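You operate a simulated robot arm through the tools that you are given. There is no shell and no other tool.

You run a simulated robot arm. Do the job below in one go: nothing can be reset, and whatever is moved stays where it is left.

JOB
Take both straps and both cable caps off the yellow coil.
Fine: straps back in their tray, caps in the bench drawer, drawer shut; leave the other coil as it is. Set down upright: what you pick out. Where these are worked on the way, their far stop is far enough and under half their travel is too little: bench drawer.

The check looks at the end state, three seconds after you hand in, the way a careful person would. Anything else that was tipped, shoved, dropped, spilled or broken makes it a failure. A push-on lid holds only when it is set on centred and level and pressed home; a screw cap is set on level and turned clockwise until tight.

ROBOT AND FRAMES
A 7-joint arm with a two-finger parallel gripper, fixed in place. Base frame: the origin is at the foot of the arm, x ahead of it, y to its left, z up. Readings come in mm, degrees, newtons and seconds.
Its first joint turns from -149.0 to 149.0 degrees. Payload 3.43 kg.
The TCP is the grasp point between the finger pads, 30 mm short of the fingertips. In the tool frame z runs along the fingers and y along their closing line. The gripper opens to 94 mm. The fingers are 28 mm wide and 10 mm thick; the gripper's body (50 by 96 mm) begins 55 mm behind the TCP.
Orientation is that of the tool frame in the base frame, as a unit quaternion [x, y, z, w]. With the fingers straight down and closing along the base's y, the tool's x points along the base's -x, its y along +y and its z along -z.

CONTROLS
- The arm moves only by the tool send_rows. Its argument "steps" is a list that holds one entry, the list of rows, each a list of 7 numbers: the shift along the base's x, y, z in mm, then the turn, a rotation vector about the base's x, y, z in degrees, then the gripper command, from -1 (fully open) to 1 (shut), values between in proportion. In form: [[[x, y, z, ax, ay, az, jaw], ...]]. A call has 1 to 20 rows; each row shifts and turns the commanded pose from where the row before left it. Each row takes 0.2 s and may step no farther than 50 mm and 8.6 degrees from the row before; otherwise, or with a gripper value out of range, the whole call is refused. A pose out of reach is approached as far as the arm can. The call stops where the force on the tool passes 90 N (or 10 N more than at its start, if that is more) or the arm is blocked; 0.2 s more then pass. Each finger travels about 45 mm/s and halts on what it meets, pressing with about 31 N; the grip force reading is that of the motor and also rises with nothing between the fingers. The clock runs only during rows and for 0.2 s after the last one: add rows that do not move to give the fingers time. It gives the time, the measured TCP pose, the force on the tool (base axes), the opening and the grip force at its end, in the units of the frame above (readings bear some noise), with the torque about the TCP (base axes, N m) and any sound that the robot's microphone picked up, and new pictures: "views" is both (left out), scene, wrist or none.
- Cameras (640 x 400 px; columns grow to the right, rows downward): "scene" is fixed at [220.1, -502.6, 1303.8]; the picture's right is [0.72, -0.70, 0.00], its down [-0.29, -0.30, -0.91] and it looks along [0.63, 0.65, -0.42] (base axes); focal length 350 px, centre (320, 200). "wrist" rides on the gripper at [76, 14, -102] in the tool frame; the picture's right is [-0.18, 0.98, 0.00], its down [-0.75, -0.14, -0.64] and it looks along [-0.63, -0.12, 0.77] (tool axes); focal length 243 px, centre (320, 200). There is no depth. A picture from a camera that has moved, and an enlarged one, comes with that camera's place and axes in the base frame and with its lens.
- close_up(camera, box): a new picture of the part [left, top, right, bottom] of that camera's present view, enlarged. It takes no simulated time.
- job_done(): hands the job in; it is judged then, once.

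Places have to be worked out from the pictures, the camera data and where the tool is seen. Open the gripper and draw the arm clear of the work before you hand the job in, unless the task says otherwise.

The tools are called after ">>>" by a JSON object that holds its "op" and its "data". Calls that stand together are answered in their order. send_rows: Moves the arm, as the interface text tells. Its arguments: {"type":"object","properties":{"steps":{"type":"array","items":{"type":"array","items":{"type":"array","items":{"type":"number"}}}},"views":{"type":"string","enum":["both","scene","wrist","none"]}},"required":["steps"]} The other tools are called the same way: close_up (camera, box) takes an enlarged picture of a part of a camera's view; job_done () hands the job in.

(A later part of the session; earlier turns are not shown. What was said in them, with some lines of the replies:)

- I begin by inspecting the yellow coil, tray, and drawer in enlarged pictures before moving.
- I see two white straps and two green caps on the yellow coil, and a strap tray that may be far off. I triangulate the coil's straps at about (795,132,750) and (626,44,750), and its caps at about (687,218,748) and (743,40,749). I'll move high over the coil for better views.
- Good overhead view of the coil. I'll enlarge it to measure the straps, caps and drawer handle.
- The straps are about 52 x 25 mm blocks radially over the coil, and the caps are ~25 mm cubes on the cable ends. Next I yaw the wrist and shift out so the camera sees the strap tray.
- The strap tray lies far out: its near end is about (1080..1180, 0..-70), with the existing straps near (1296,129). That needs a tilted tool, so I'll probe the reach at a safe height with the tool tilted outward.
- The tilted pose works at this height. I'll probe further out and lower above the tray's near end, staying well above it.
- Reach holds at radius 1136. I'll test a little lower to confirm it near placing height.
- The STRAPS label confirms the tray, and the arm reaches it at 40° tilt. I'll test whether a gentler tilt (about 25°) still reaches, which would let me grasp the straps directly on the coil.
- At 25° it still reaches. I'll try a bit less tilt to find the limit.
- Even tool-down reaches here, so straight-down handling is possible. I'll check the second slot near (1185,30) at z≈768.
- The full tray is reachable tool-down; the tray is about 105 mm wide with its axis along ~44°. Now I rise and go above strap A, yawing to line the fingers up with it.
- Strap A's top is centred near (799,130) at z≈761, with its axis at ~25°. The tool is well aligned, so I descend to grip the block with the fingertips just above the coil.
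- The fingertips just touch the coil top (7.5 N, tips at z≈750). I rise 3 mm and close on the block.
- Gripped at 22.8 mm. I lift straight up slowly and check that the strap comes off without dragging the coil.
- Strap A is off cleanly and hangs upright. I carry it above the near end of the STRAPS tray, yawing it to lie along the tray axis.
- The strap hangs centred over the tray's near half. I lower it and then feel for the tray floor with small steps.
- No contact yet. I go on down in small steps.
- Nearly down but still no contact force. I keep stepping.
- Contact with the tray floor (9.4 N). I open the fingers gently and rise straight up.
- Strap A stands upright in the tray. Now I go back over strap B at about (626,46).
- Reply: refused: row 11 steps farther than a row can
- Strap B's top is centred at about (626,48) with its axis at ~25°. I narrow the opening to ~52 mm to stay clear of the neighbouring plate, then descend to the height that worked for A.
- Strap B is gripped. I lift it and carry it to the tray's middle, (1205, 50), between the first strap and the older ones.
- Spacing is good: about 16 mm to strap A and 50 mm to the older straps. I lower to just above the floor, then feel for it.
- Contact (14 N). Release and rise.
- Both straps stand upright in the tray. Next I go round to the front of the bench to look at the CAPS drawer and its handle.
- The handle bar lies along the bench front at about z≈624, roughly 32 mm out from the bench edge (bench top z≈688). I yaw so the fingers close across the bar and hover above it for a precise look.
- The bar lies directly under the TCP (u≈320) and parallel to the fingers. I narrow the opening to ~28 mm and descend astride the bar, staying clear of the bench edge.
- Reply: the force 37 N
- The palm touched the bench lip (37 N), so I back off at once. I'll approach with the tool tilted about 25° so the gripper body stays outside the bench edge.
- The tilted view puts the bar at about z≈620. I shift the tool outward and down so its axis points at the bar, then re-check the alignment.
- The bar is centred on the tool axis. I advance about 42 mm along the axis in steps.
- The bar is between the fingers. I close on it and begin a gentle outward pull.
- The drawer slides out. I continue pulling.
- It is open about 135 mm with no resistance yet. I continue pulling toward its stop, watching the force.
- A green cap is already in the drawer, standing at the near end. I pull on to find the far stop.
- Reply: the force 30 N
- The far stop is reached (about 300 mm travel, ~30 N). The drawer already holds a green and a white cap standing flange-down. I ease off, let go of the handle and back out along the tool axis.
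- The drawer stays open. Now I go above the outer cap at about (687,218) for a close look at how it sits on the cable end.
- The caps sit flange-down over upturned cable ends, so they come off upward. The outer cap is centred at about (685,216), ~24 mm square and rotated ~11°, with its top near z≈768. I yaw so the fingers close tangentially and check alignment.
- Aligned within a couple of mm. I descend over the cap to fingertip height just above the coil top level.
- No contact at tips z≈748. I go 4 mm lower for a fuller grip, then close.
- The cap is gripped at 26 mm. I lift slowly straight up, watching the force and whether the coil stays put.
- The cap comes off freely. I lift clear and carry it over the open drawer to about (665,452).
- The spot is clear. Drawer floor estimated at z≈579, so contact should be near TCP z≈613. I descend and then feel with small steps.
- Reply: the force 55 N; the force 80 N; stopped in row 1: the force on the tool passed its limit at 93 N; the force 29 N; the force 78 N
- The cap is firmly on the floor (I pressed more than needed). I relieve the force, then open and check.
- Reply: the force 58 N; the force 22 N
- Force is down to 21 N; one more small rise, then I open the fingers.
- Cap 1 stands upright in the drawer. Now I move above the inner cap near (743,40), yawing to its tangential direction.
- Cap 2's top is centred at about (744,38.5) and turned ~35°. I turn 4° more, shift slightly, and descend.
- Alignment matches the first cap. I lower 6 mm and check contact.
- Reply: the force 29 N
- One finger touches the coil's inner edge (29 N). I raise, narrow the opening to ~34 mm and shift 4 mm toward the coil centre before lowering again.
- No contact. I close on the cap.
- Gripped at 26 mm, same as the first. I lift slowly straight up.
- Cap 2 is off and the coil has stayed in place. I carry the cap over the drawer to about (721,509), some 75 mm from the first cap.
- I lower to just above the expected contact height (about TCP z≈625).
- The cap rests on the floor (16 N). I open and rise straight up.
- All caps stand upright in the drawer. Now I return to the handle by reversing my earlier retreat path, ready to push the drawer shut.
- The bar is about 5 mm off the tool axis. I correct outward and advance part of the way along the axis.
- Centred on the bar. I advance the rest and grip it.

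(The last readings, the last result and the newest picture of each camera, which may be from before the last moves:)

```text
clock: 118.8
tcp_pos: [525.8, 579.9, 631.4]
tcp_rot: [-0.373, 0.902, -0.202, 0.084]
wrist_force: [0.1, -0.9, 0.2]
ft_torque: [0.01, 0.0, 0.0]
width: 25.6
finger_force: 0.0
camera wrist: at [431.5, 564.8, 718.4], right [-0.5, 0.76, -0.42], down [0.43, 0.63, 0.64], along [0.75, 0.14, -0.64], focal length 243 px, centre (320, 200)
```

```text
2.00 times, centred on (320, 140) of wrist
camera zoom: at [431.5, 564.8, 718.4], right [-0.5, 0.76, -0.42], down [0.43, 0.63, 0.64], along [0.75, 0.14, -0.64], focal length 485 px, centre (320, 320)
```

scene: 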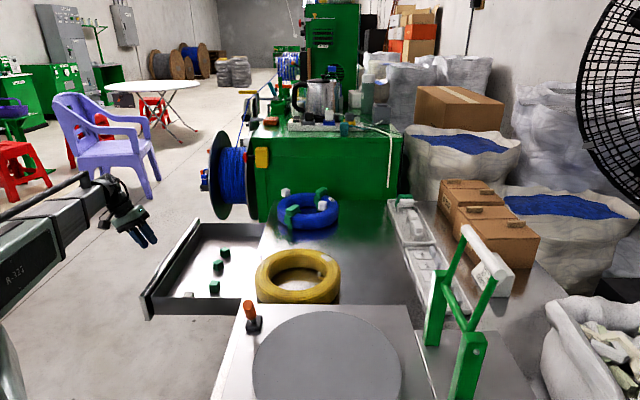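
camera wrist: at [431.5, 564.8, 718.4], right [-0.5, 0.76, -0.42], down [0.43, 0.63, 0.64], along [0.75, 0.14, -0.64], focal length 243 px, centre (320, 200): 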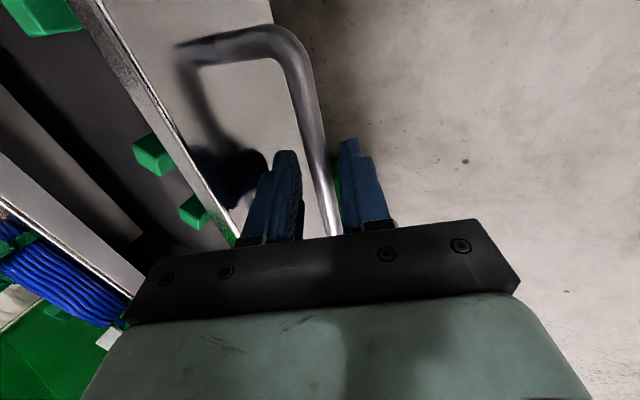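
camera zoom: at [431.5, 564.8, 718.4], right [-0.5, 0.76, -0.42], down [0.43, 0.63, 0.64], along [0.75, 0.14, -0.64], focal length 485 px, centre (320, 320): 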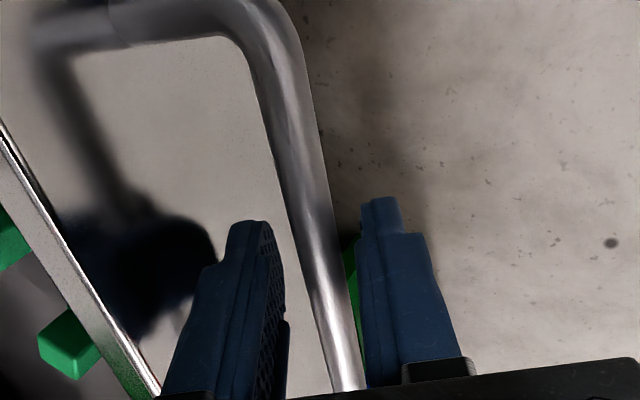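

Same geometry as the first grip. I close on the bar and start pushing the drawer in gently.

>>> {"op": "send_rows", "data": {"steps": [[[0, 0, 0, 0, 0, 0, 1], [0, 0, 0, 0, 0, 0, 1], [0, 0, 0, 0, 0, 0, 1], [2, -2, 0, 0, 0, 0, 1], [4, -4, 0, 0, 0, 0, 1], [5, -5, 0, 0, 0, 0, 1], [6, -6, 0, 0, 0, 0, 1], [6, -6, 0, 0, 0, 0, 1], [6, -6, 0, 0, 0, 0, 1], [6, -6, 0, 0, 0, 0, 1], [4, -4, 0, 0, 0, 0, 1], [2, -2, 0, 0, 0, 0, 1], [0, 0, 0, 0, 0, 0, 1]]]}}

>>> {"op": "close_up", "data": {"camera": "scene", "box": [150, 200, 280, 320]}}

```text
clock: 121.6
tcp_pos: [566.7, 538.9, 632.7]
tcp_rot: [-0.372, 0.902, -0.201, 0.085]
wrist_force: [5.2, 6.9, 7.3]
ft_torque: [-0.14, 0.07, -0.61]
width: 11.7
finger_force: 45.3
camera wrist: at [472.1, 524.0, 718.3], right [-0.5, 0.76, -0.42], down [0.43, 0.63, 0.64], along [0.76, 0.14, -0.64], focal length 243 px, centre (320, 200)
```

scene: 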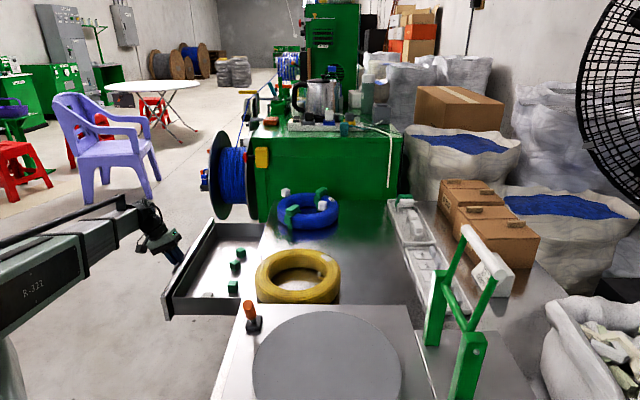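
wrist: 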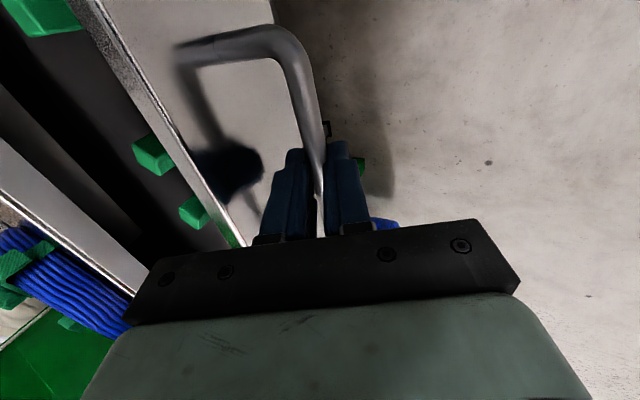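

```text
3.33 times, centred on (215, 260) of scene
camera zoom: at [220.1, -502.6, 1303.8], right [0.72, -0.7, 0.0], down [-0.29, -0.3, -0.91], along [0.63, 0.65, -0.42], focal length 1166 px, centre (670, 0)
```

zoom: 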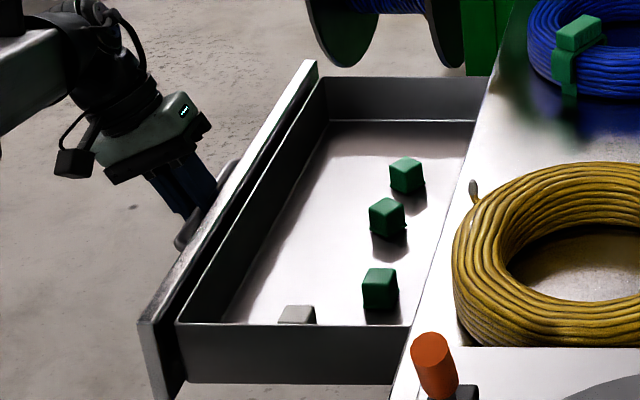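

The drawer moves in and the caps ride along upright. I continue at a gentle pace.

>>> {"op": "send_rows", "data": {"steps": [[[2, -2, 0, 0, 0, 0, 1], [4, -4, 0, 0, 0, 0, 1], [6, -6, 0, 0, 0, 0, 1], [7, -7, 0, 0, 0, 0, 1], [7, -7, 0, 0, 0, 0, 1], [7, -7, 0, 0, 0, 0, 1], [7, -7, 0, 0, 0, 0, 1], [7, -7, 0, 0, 0, 0, 1], [7, -7, 0, 0, 0, 0, 1], [7, -7, 0, 0, 0, 0, 1], [7, -7, 0, 0, 0, 0, 1], [7, -7, 0, 0, 0, 0, 1], [7, -7, 0, 0, 0, 0, 1], [7, -7, 0, 0, 0, 0, 1], [7, -7, 0, 0, 0, 0, 1], [6, -6, 0, 0, 0, 0, 1], [4, -4, 0, 0, 0, 0, 1], [2, -2, 0, 0, 0, 0, 1], [0, 0, 0, 0, 0, 0, 1]]]}}

>>> {"op": "close_up", "data": {"camera": "scene", "box": [170, 200, 300, 320]}}

```text
clock: 125.6
tcp_pos: [674.2, 430.5, 632.0]
tcp_rot: [-0.373, 0.902, -0.201, 0.085]
wrist_force: [9.8, 10.2, 14.9]
ft_torque: [0.03, -0.16, -0.44]
width: 11.8
finger_force: 45.2
camera wrist: at [580.5, 415.5, 718.2], right [-0.5, 0.76, -0.42], down [0.43, 0.63, 0.64], along [0.76, 0.14, -0.64], focal length 243 px, centre (320, 200)
```

scene: 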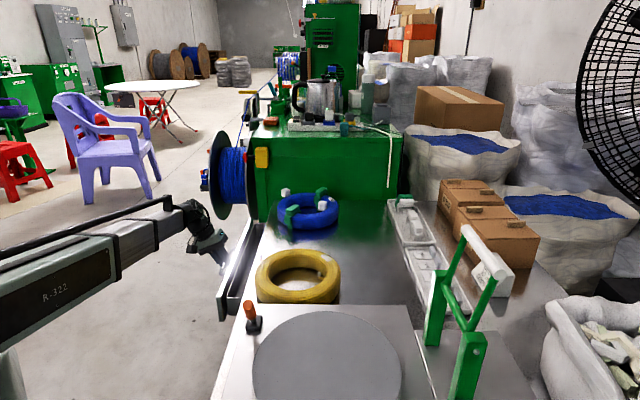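
wrist: 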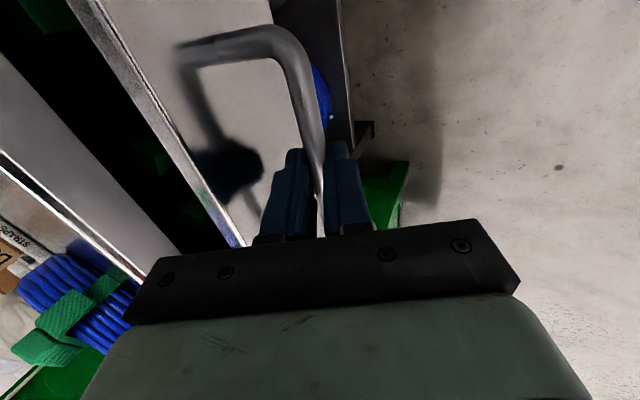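

```text
3.33 times, centred on (235, 260) of scene
camera zoom: at [220.1, -502.6, 1303.8], right [0.72, -0.7, 0.0], down [-0.29, -0.3, -0.91], along [0.63, 0.65, -0.42], focal length 1166 px, centre (603, 0)
```

zoom: 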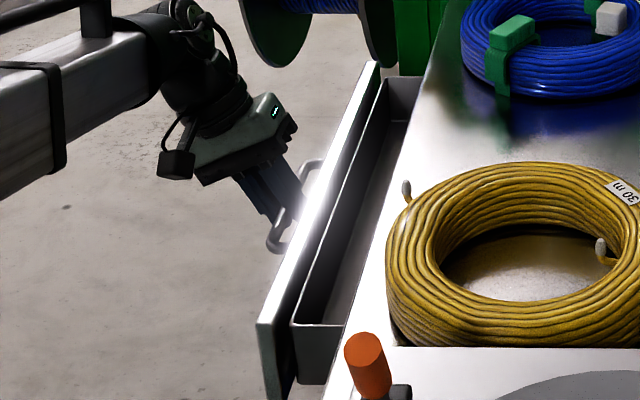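

About 90 mm remain. I push on and slow down near the end.

>>> {"op": "send_rows", "data": {"steps": [[[2, -2, 0, 0, 0, 0, 1], [4, -4, 0, 0, 0, 0, 1], [6, -6, 0, 0, 0, 0, 1], [7, -7, 0, 0, 0, 0, 1], [7, -7, 0, 0, 0, 0, 1], [7, -7, 0, 0, 0, 0, 1], [7, -7, 0, 0, 0, 0, 1], [6, -6, 0, 0, 0, 0, 1], [5, -5, 0, 0, 0, 0, 1], [4, -4, 0, 0, 0, 0, 1], [2, -2, 0, 0, 0, 0, 1], [0, 0, 0, 0, 0, 0, 1]]]}}

>>> {"op": "close_up", "data": {"camera": "scene", "box": [190, 200, 310, 320]}}

```text
clock: 128.2
tcp_pos: [732.1, 373.2, 633.0]
tcp_rot: [-0.372, 0.902, -0.201, 0.085]
wrist_force: [9.9, 10.9, 16.2]
ft_torque: [0.46, -0.58, -0.19]
width: 11.8
finger_force: 45.0
camera wrist: at [636.9, 358.9, 718.1], right [-0.5, 0.76, -0.42], down [0.43, 0.63, 0.64], along [0.76, 0.14, -0.64], focal length 243 px, centre (320, 200)
```

scene: 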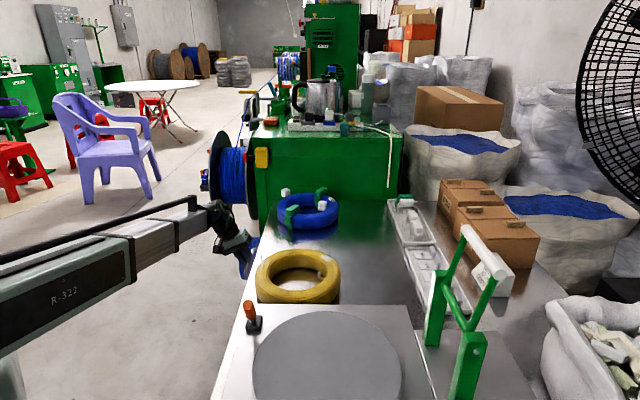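
wrist: 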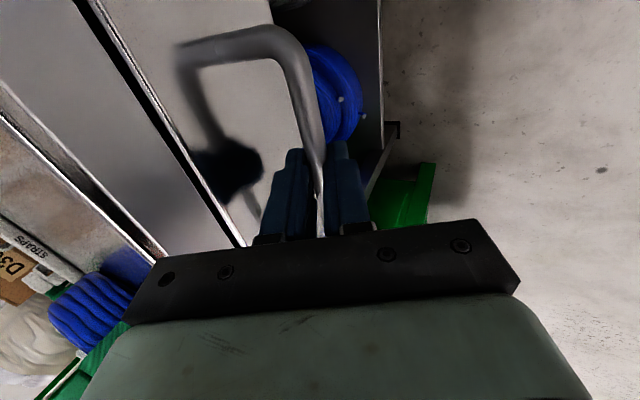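

```text
3.33 times, centred on (250, 260) of scene
camera zoom: at [220.1, -502.6, 1303.8], right [0.72, -0.7, 0.0], down [-0.29, -0.3, -0.91], along [0.63, 0.65, -0.42], focal length 1166 px, centre (553, 0)
```

zoom: 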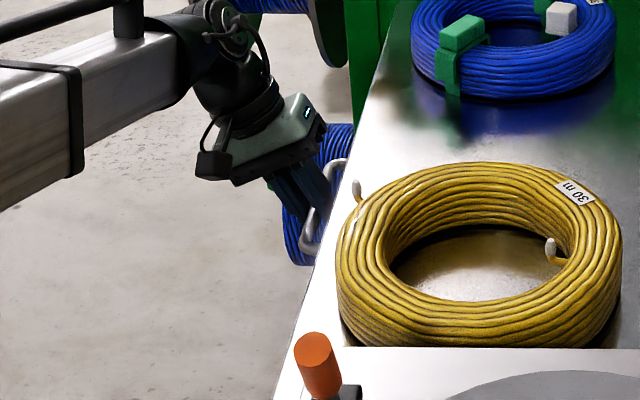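

About 8 mm remain. I push slowly until I feel the stop.

>>> {"op": "send_rows", "data": {"steps": [[[2, -2, 0, 0, 0, 0, 1], [2, -2, 0, 0, 0, 0, 1], [1, -1, 0, 0, 0, 0, 1], [0, 0, 0, 0, 0, 0, 1]]], "views": "none"}}

```text
clock: 129.2
tcp_pos: [736.5, 368.8, 631.3]
tcp_rot: [-0.372, 0.902, -0.201, 0.086]
wrist_force: [13.0, 8.8, 18.8]
ft_torque: [0.22, -0.35, -0.3]
width: 11.9
finger_force: 44.6
```

>>> {"op": "send_rows", "data": {"steps": [[[1, -1, 0, 0, 0, 0, 1], [1, -1, 0, 0, 0, 0, 1], [0, 0, 0, 0, 0, 0, 1]]], "views": "none"}}

```text
clock: 130.0
tcp_pos: [737.7, 367.1, 632.3]
tcp_rot: [-0.372, 0.903, -0.2, 0.084]
wrist_force: [0.7, 19.5, 21.9]
ft_torque: [0.15, -0.07, -0.49]
width: 11.7
finger_force: 44.9
```

The force along the closing direction is rising, so the stop is near. One more small push.

>>> {"op": "send_rows", "data": {"steps": [[[1, -1, 0, 0, 0, 0, 1], [1, -1, 0, 0, 0, 0, 1], [0, 0, 0, 0, 0, 0, 1]]]}}

>>> {"op": "close_up", "data": {"camera": "wrist", "box": [0, 0, 340, 260]}}

```text
clock: 130.8
tcp_pos: [738.6, 365.6, 631.8]
tcp_rot: [-0.372, 0.903, -0.198, 0.084]
wrist_force: [-27.3, 42.6, 27.1]
ft_torque: [0.7, -0.01, -0.39]
width: 12.0
finger_force: 45.7
camera wrist: at [643.7, 351.9, 718.0], right [-0.5, 0.76, -0.41], down [0.43, 0.63, 0.65], along [0.75, 0.14, -0.64], focal length 243 px, centre (320, 200)
```

scene: 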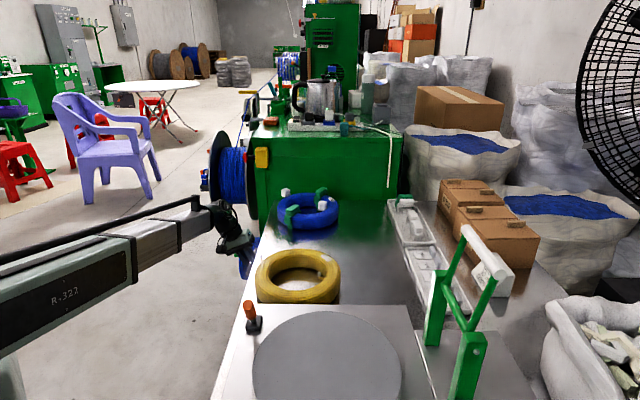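
wrist: 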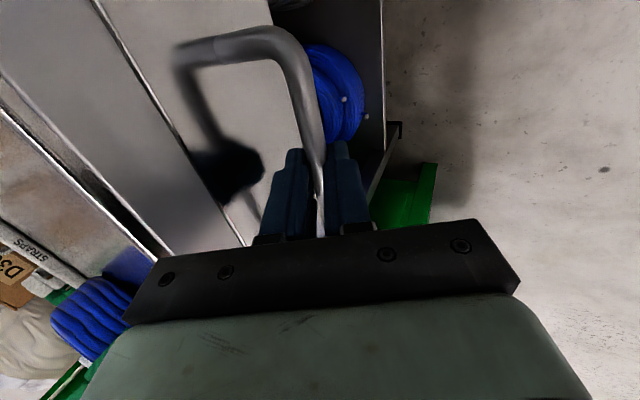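

```text
1.54 times, centred on (170, 130) of wrist
camera zoom: at [643.7, 351.9, 718.0], right [-0.5, 0.76, -0.41], down [0.43, 0.63, 0.65], along [0.75, 0.14, -0.64], focal length 373 px, centre (551, 308)
```

zoom: 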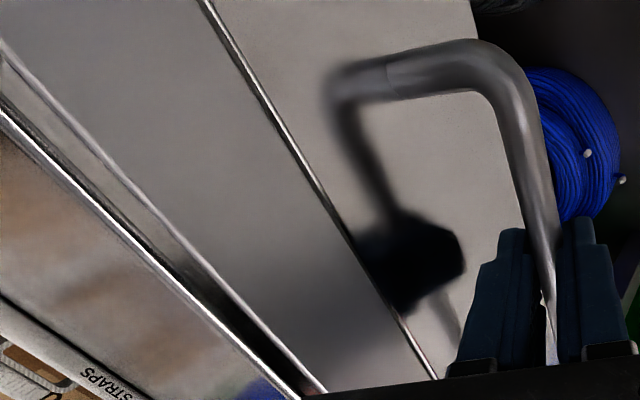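

The drawer is fully home (about 50 N against its stop). I relax slightly while still pressing inward, open the fingers, and back out along the tool axis.

>>> {"op": "send_rows", "data": {"steps": [[[-1.3, 1.3, 0, 0, 0, 0, 1], [0, 0, 0, 0, 0, 0, 0.5], [0, 0, 0, 0, 0, 0, 0.45], [0, 0, 0, 0, 0, 0, 0.45], [0, 0, 0, 0, 0, 0, 0.45]]]}}

>>> {"op": "close_up", "data": {"camera": "wrist", "box": [100, 0, 440, 240]}}

```text
clock: 132.0
tcp_pos: [738.5, 365.5, 630.9]
tcp_rot: [-0.372, 0.902, -0.201, 0.085]
wrist_force: [-0.2, -0.1, -0.7]
ft_torque: [0.0, -0.03, -0.01]
width: 25.9
finger_force: 0.1
camera wrist: at [644.9, 351.2, 717.6], right [-0.5, 0.76, -0.42], down [0.43, 0.63, 0.64], along [0.75, 0.14, -0.64], focal length 243 px, centre (320, 200)
```

scene: 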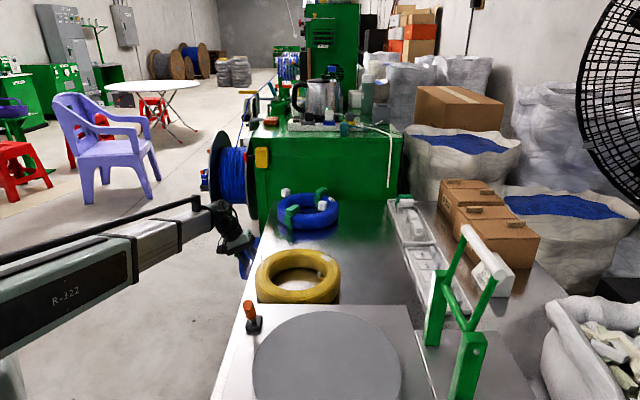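
wrist: 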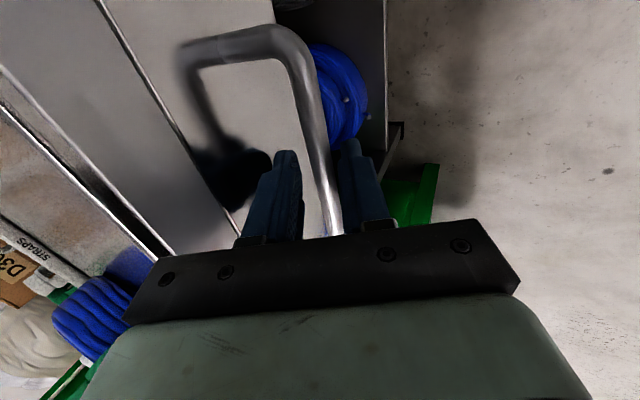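

```text
1.67 times, centred on (270, 120) of wrist
camera zoom: at [644.9, 351.2, 717.6], right [-0.5, 0.76, -0.42], down [0.43, 0.63, 0.64], along [0.75, 0.14, -0.64], focal length 404 px, centre (403, 333)
```

zoom: 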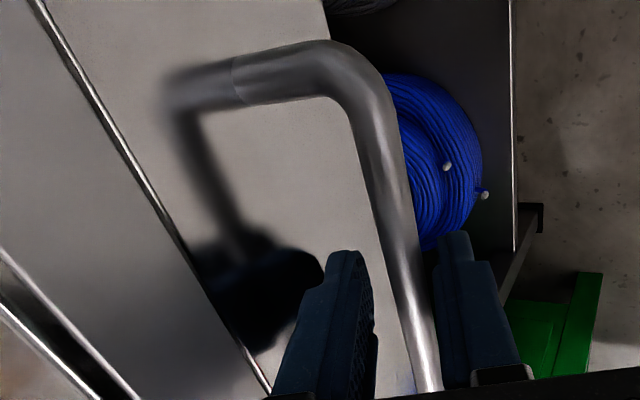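

The drawer front is flush and the bar is free between the fingers. I retreat along the axis, then up and away.

>>> {"op": "send_rows", "data": {"steps": [[[-2.2, 2.2, 6.8, 0, 0, 0, 0.45], [-4.5, 4.5, 13.6, 0, 0, 0, 0.45], [-6, 6, 18, 0, 0, 0, 0.45], [-6, 6, 18, 0, 0, 0, 0.45], [-6, 6, 30, 0, 0, 0, 0.45], [0, 0, 40, 0, 0, 0, 0.3], [0, 0, 40, 5.9, 5.9, 0, 0], [0, 0, 40, 5.9, 5.9, 0, -0.5], [0, 0, 40, 5.9, 5.9, 0, -1], [-30, 20, 20, 0, 0, -8, -1], [-30, 20, 20, 0, 0, -8, -1], [-20, 20, 20, 0, 0, -8, -1], [0, 0, 0, 0, 0, -8, -1], [0, 0, 0, 0, 0, -8, -1], [0, 0, 0, 0, 0, -6, -1], [0, 0, 0, 0, 0, 0, -1]]]}}

>>> {"op": "close_up", "data": {"camera": "scene", "box": [190, 180, 350, 320]}}

>>> {"op": "close_up", "data": {"camera": "wrist", "box": [0, 0, 500, 230]}}

>>> {"op": "close_up", "data": {"camera": "scene", "box": [370, 180, 550, 320]}}

```text
clock: 135.4
tcp_pos: [633.9, 449.2, 938.3]
tcp_rot: [0.01, 1.0, -0.002, 0.001]
wrist_force: [-0.5, -0.1, 0.5]
ft_torque: [0.0, 0.0, -0.01]
width: 94.2
finger_force: 0.0
camera wrist: at [558.3, 466.1, 1040.4], right [0.21, 0.98, 0.0], down [0.75, -0.16, 0.64], along [0.63, -0.14, -0.77], focal length 243 px, centre (320, 200)
```

scene: 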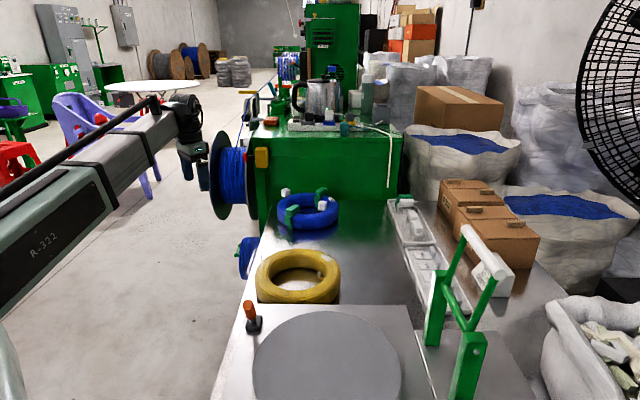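
wrist: 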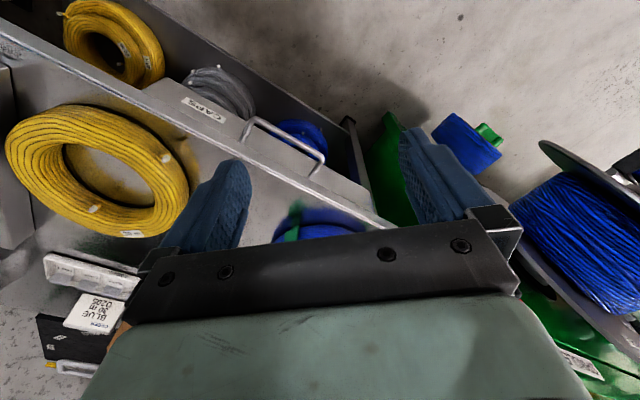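

```text
2.86 times, centred on (270, 250) of scene
camera zoom: at [220.1, -502.6, 1303.8], right [0.72, -0.7, 0.0], down [-0.29, -0.3, -0.91], along [0.63, 0.65, -0.42], focal length 1000 px, centre (463, 57)
```

zoom: 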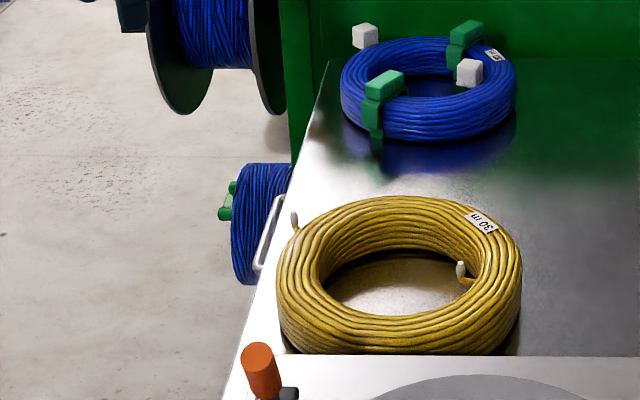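

```text
1.28 times, centred on (250, 115) of wrist
camera zoom: at [558.3, 466.1, 1040.4], right [0.21, 0.98, 0.0], down [0.75, -0.16, 0.64], along [0.63, -0.14, -0.77], focal length 311 px, centre (410, 309)
```

zoom: 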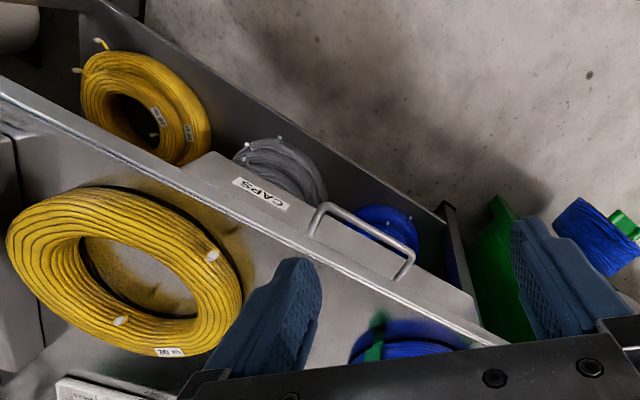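

```text
2.86 times, centred on (460, 250) of scene
camera zoom: at [220.1, -502.6, 1303.8], right [0.72, -0.7, 0.0], down [-0.29, -0.3, -0.91], along [0.63, 0.65, -0.42], focal length 1000 px, centre (-80, 57)
```

zoom: 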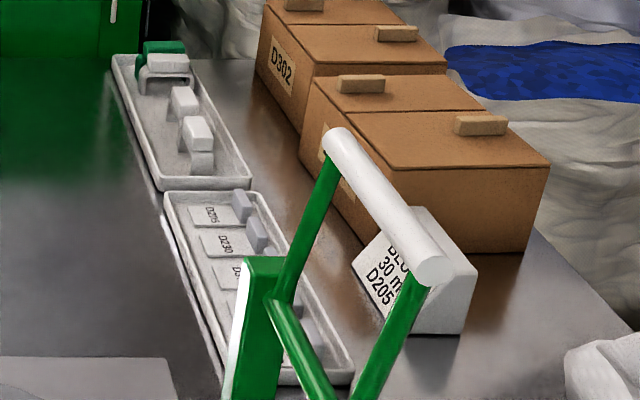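

Everything looks right. The yellow coil is bare and in place, and the CAPS drawer is flush. Both straps stand in their tray, the blue coil is untouched, and the arm is clear with the gripper open. I hand in.

>>> {"op": "job_done", "data": {}}

```text
The job is handed in.
```

The yellow coil is stripped and the job is handed in; I don't have the check's result.

- **Straps:** both stand upright in the STRAPS tray, between its near end and the two straps already there.
- **Caps:** both were set upright in the bench drawer, next to the two caps already there. They were still standing when the drawer was about a quarter pushed in; I couldn't see them after that.
- **Drawer:** I pulled it out to its far stop, about 300 mm, and pushed it back until it met its stop. Its front is flush with the bench.
- **Yellow coil:** it looks to be where it was.
- **Blue coil:** it was not touched.

There were four brief contacts along the way:

- **Bench lip:** the gripper body pressed on it with about 37 N on my first try at the drawer handle.
- **Drawer floor:** the first cap was pressed down with up to 93 N before I backed off.
- **Yellow coil:** a fingertip touched it twice, with about 8 N beside a strap and about 29 N at the inner cap.

I saw no damage or shift from any of these. The gripper is open and the arm is clear of the bench.
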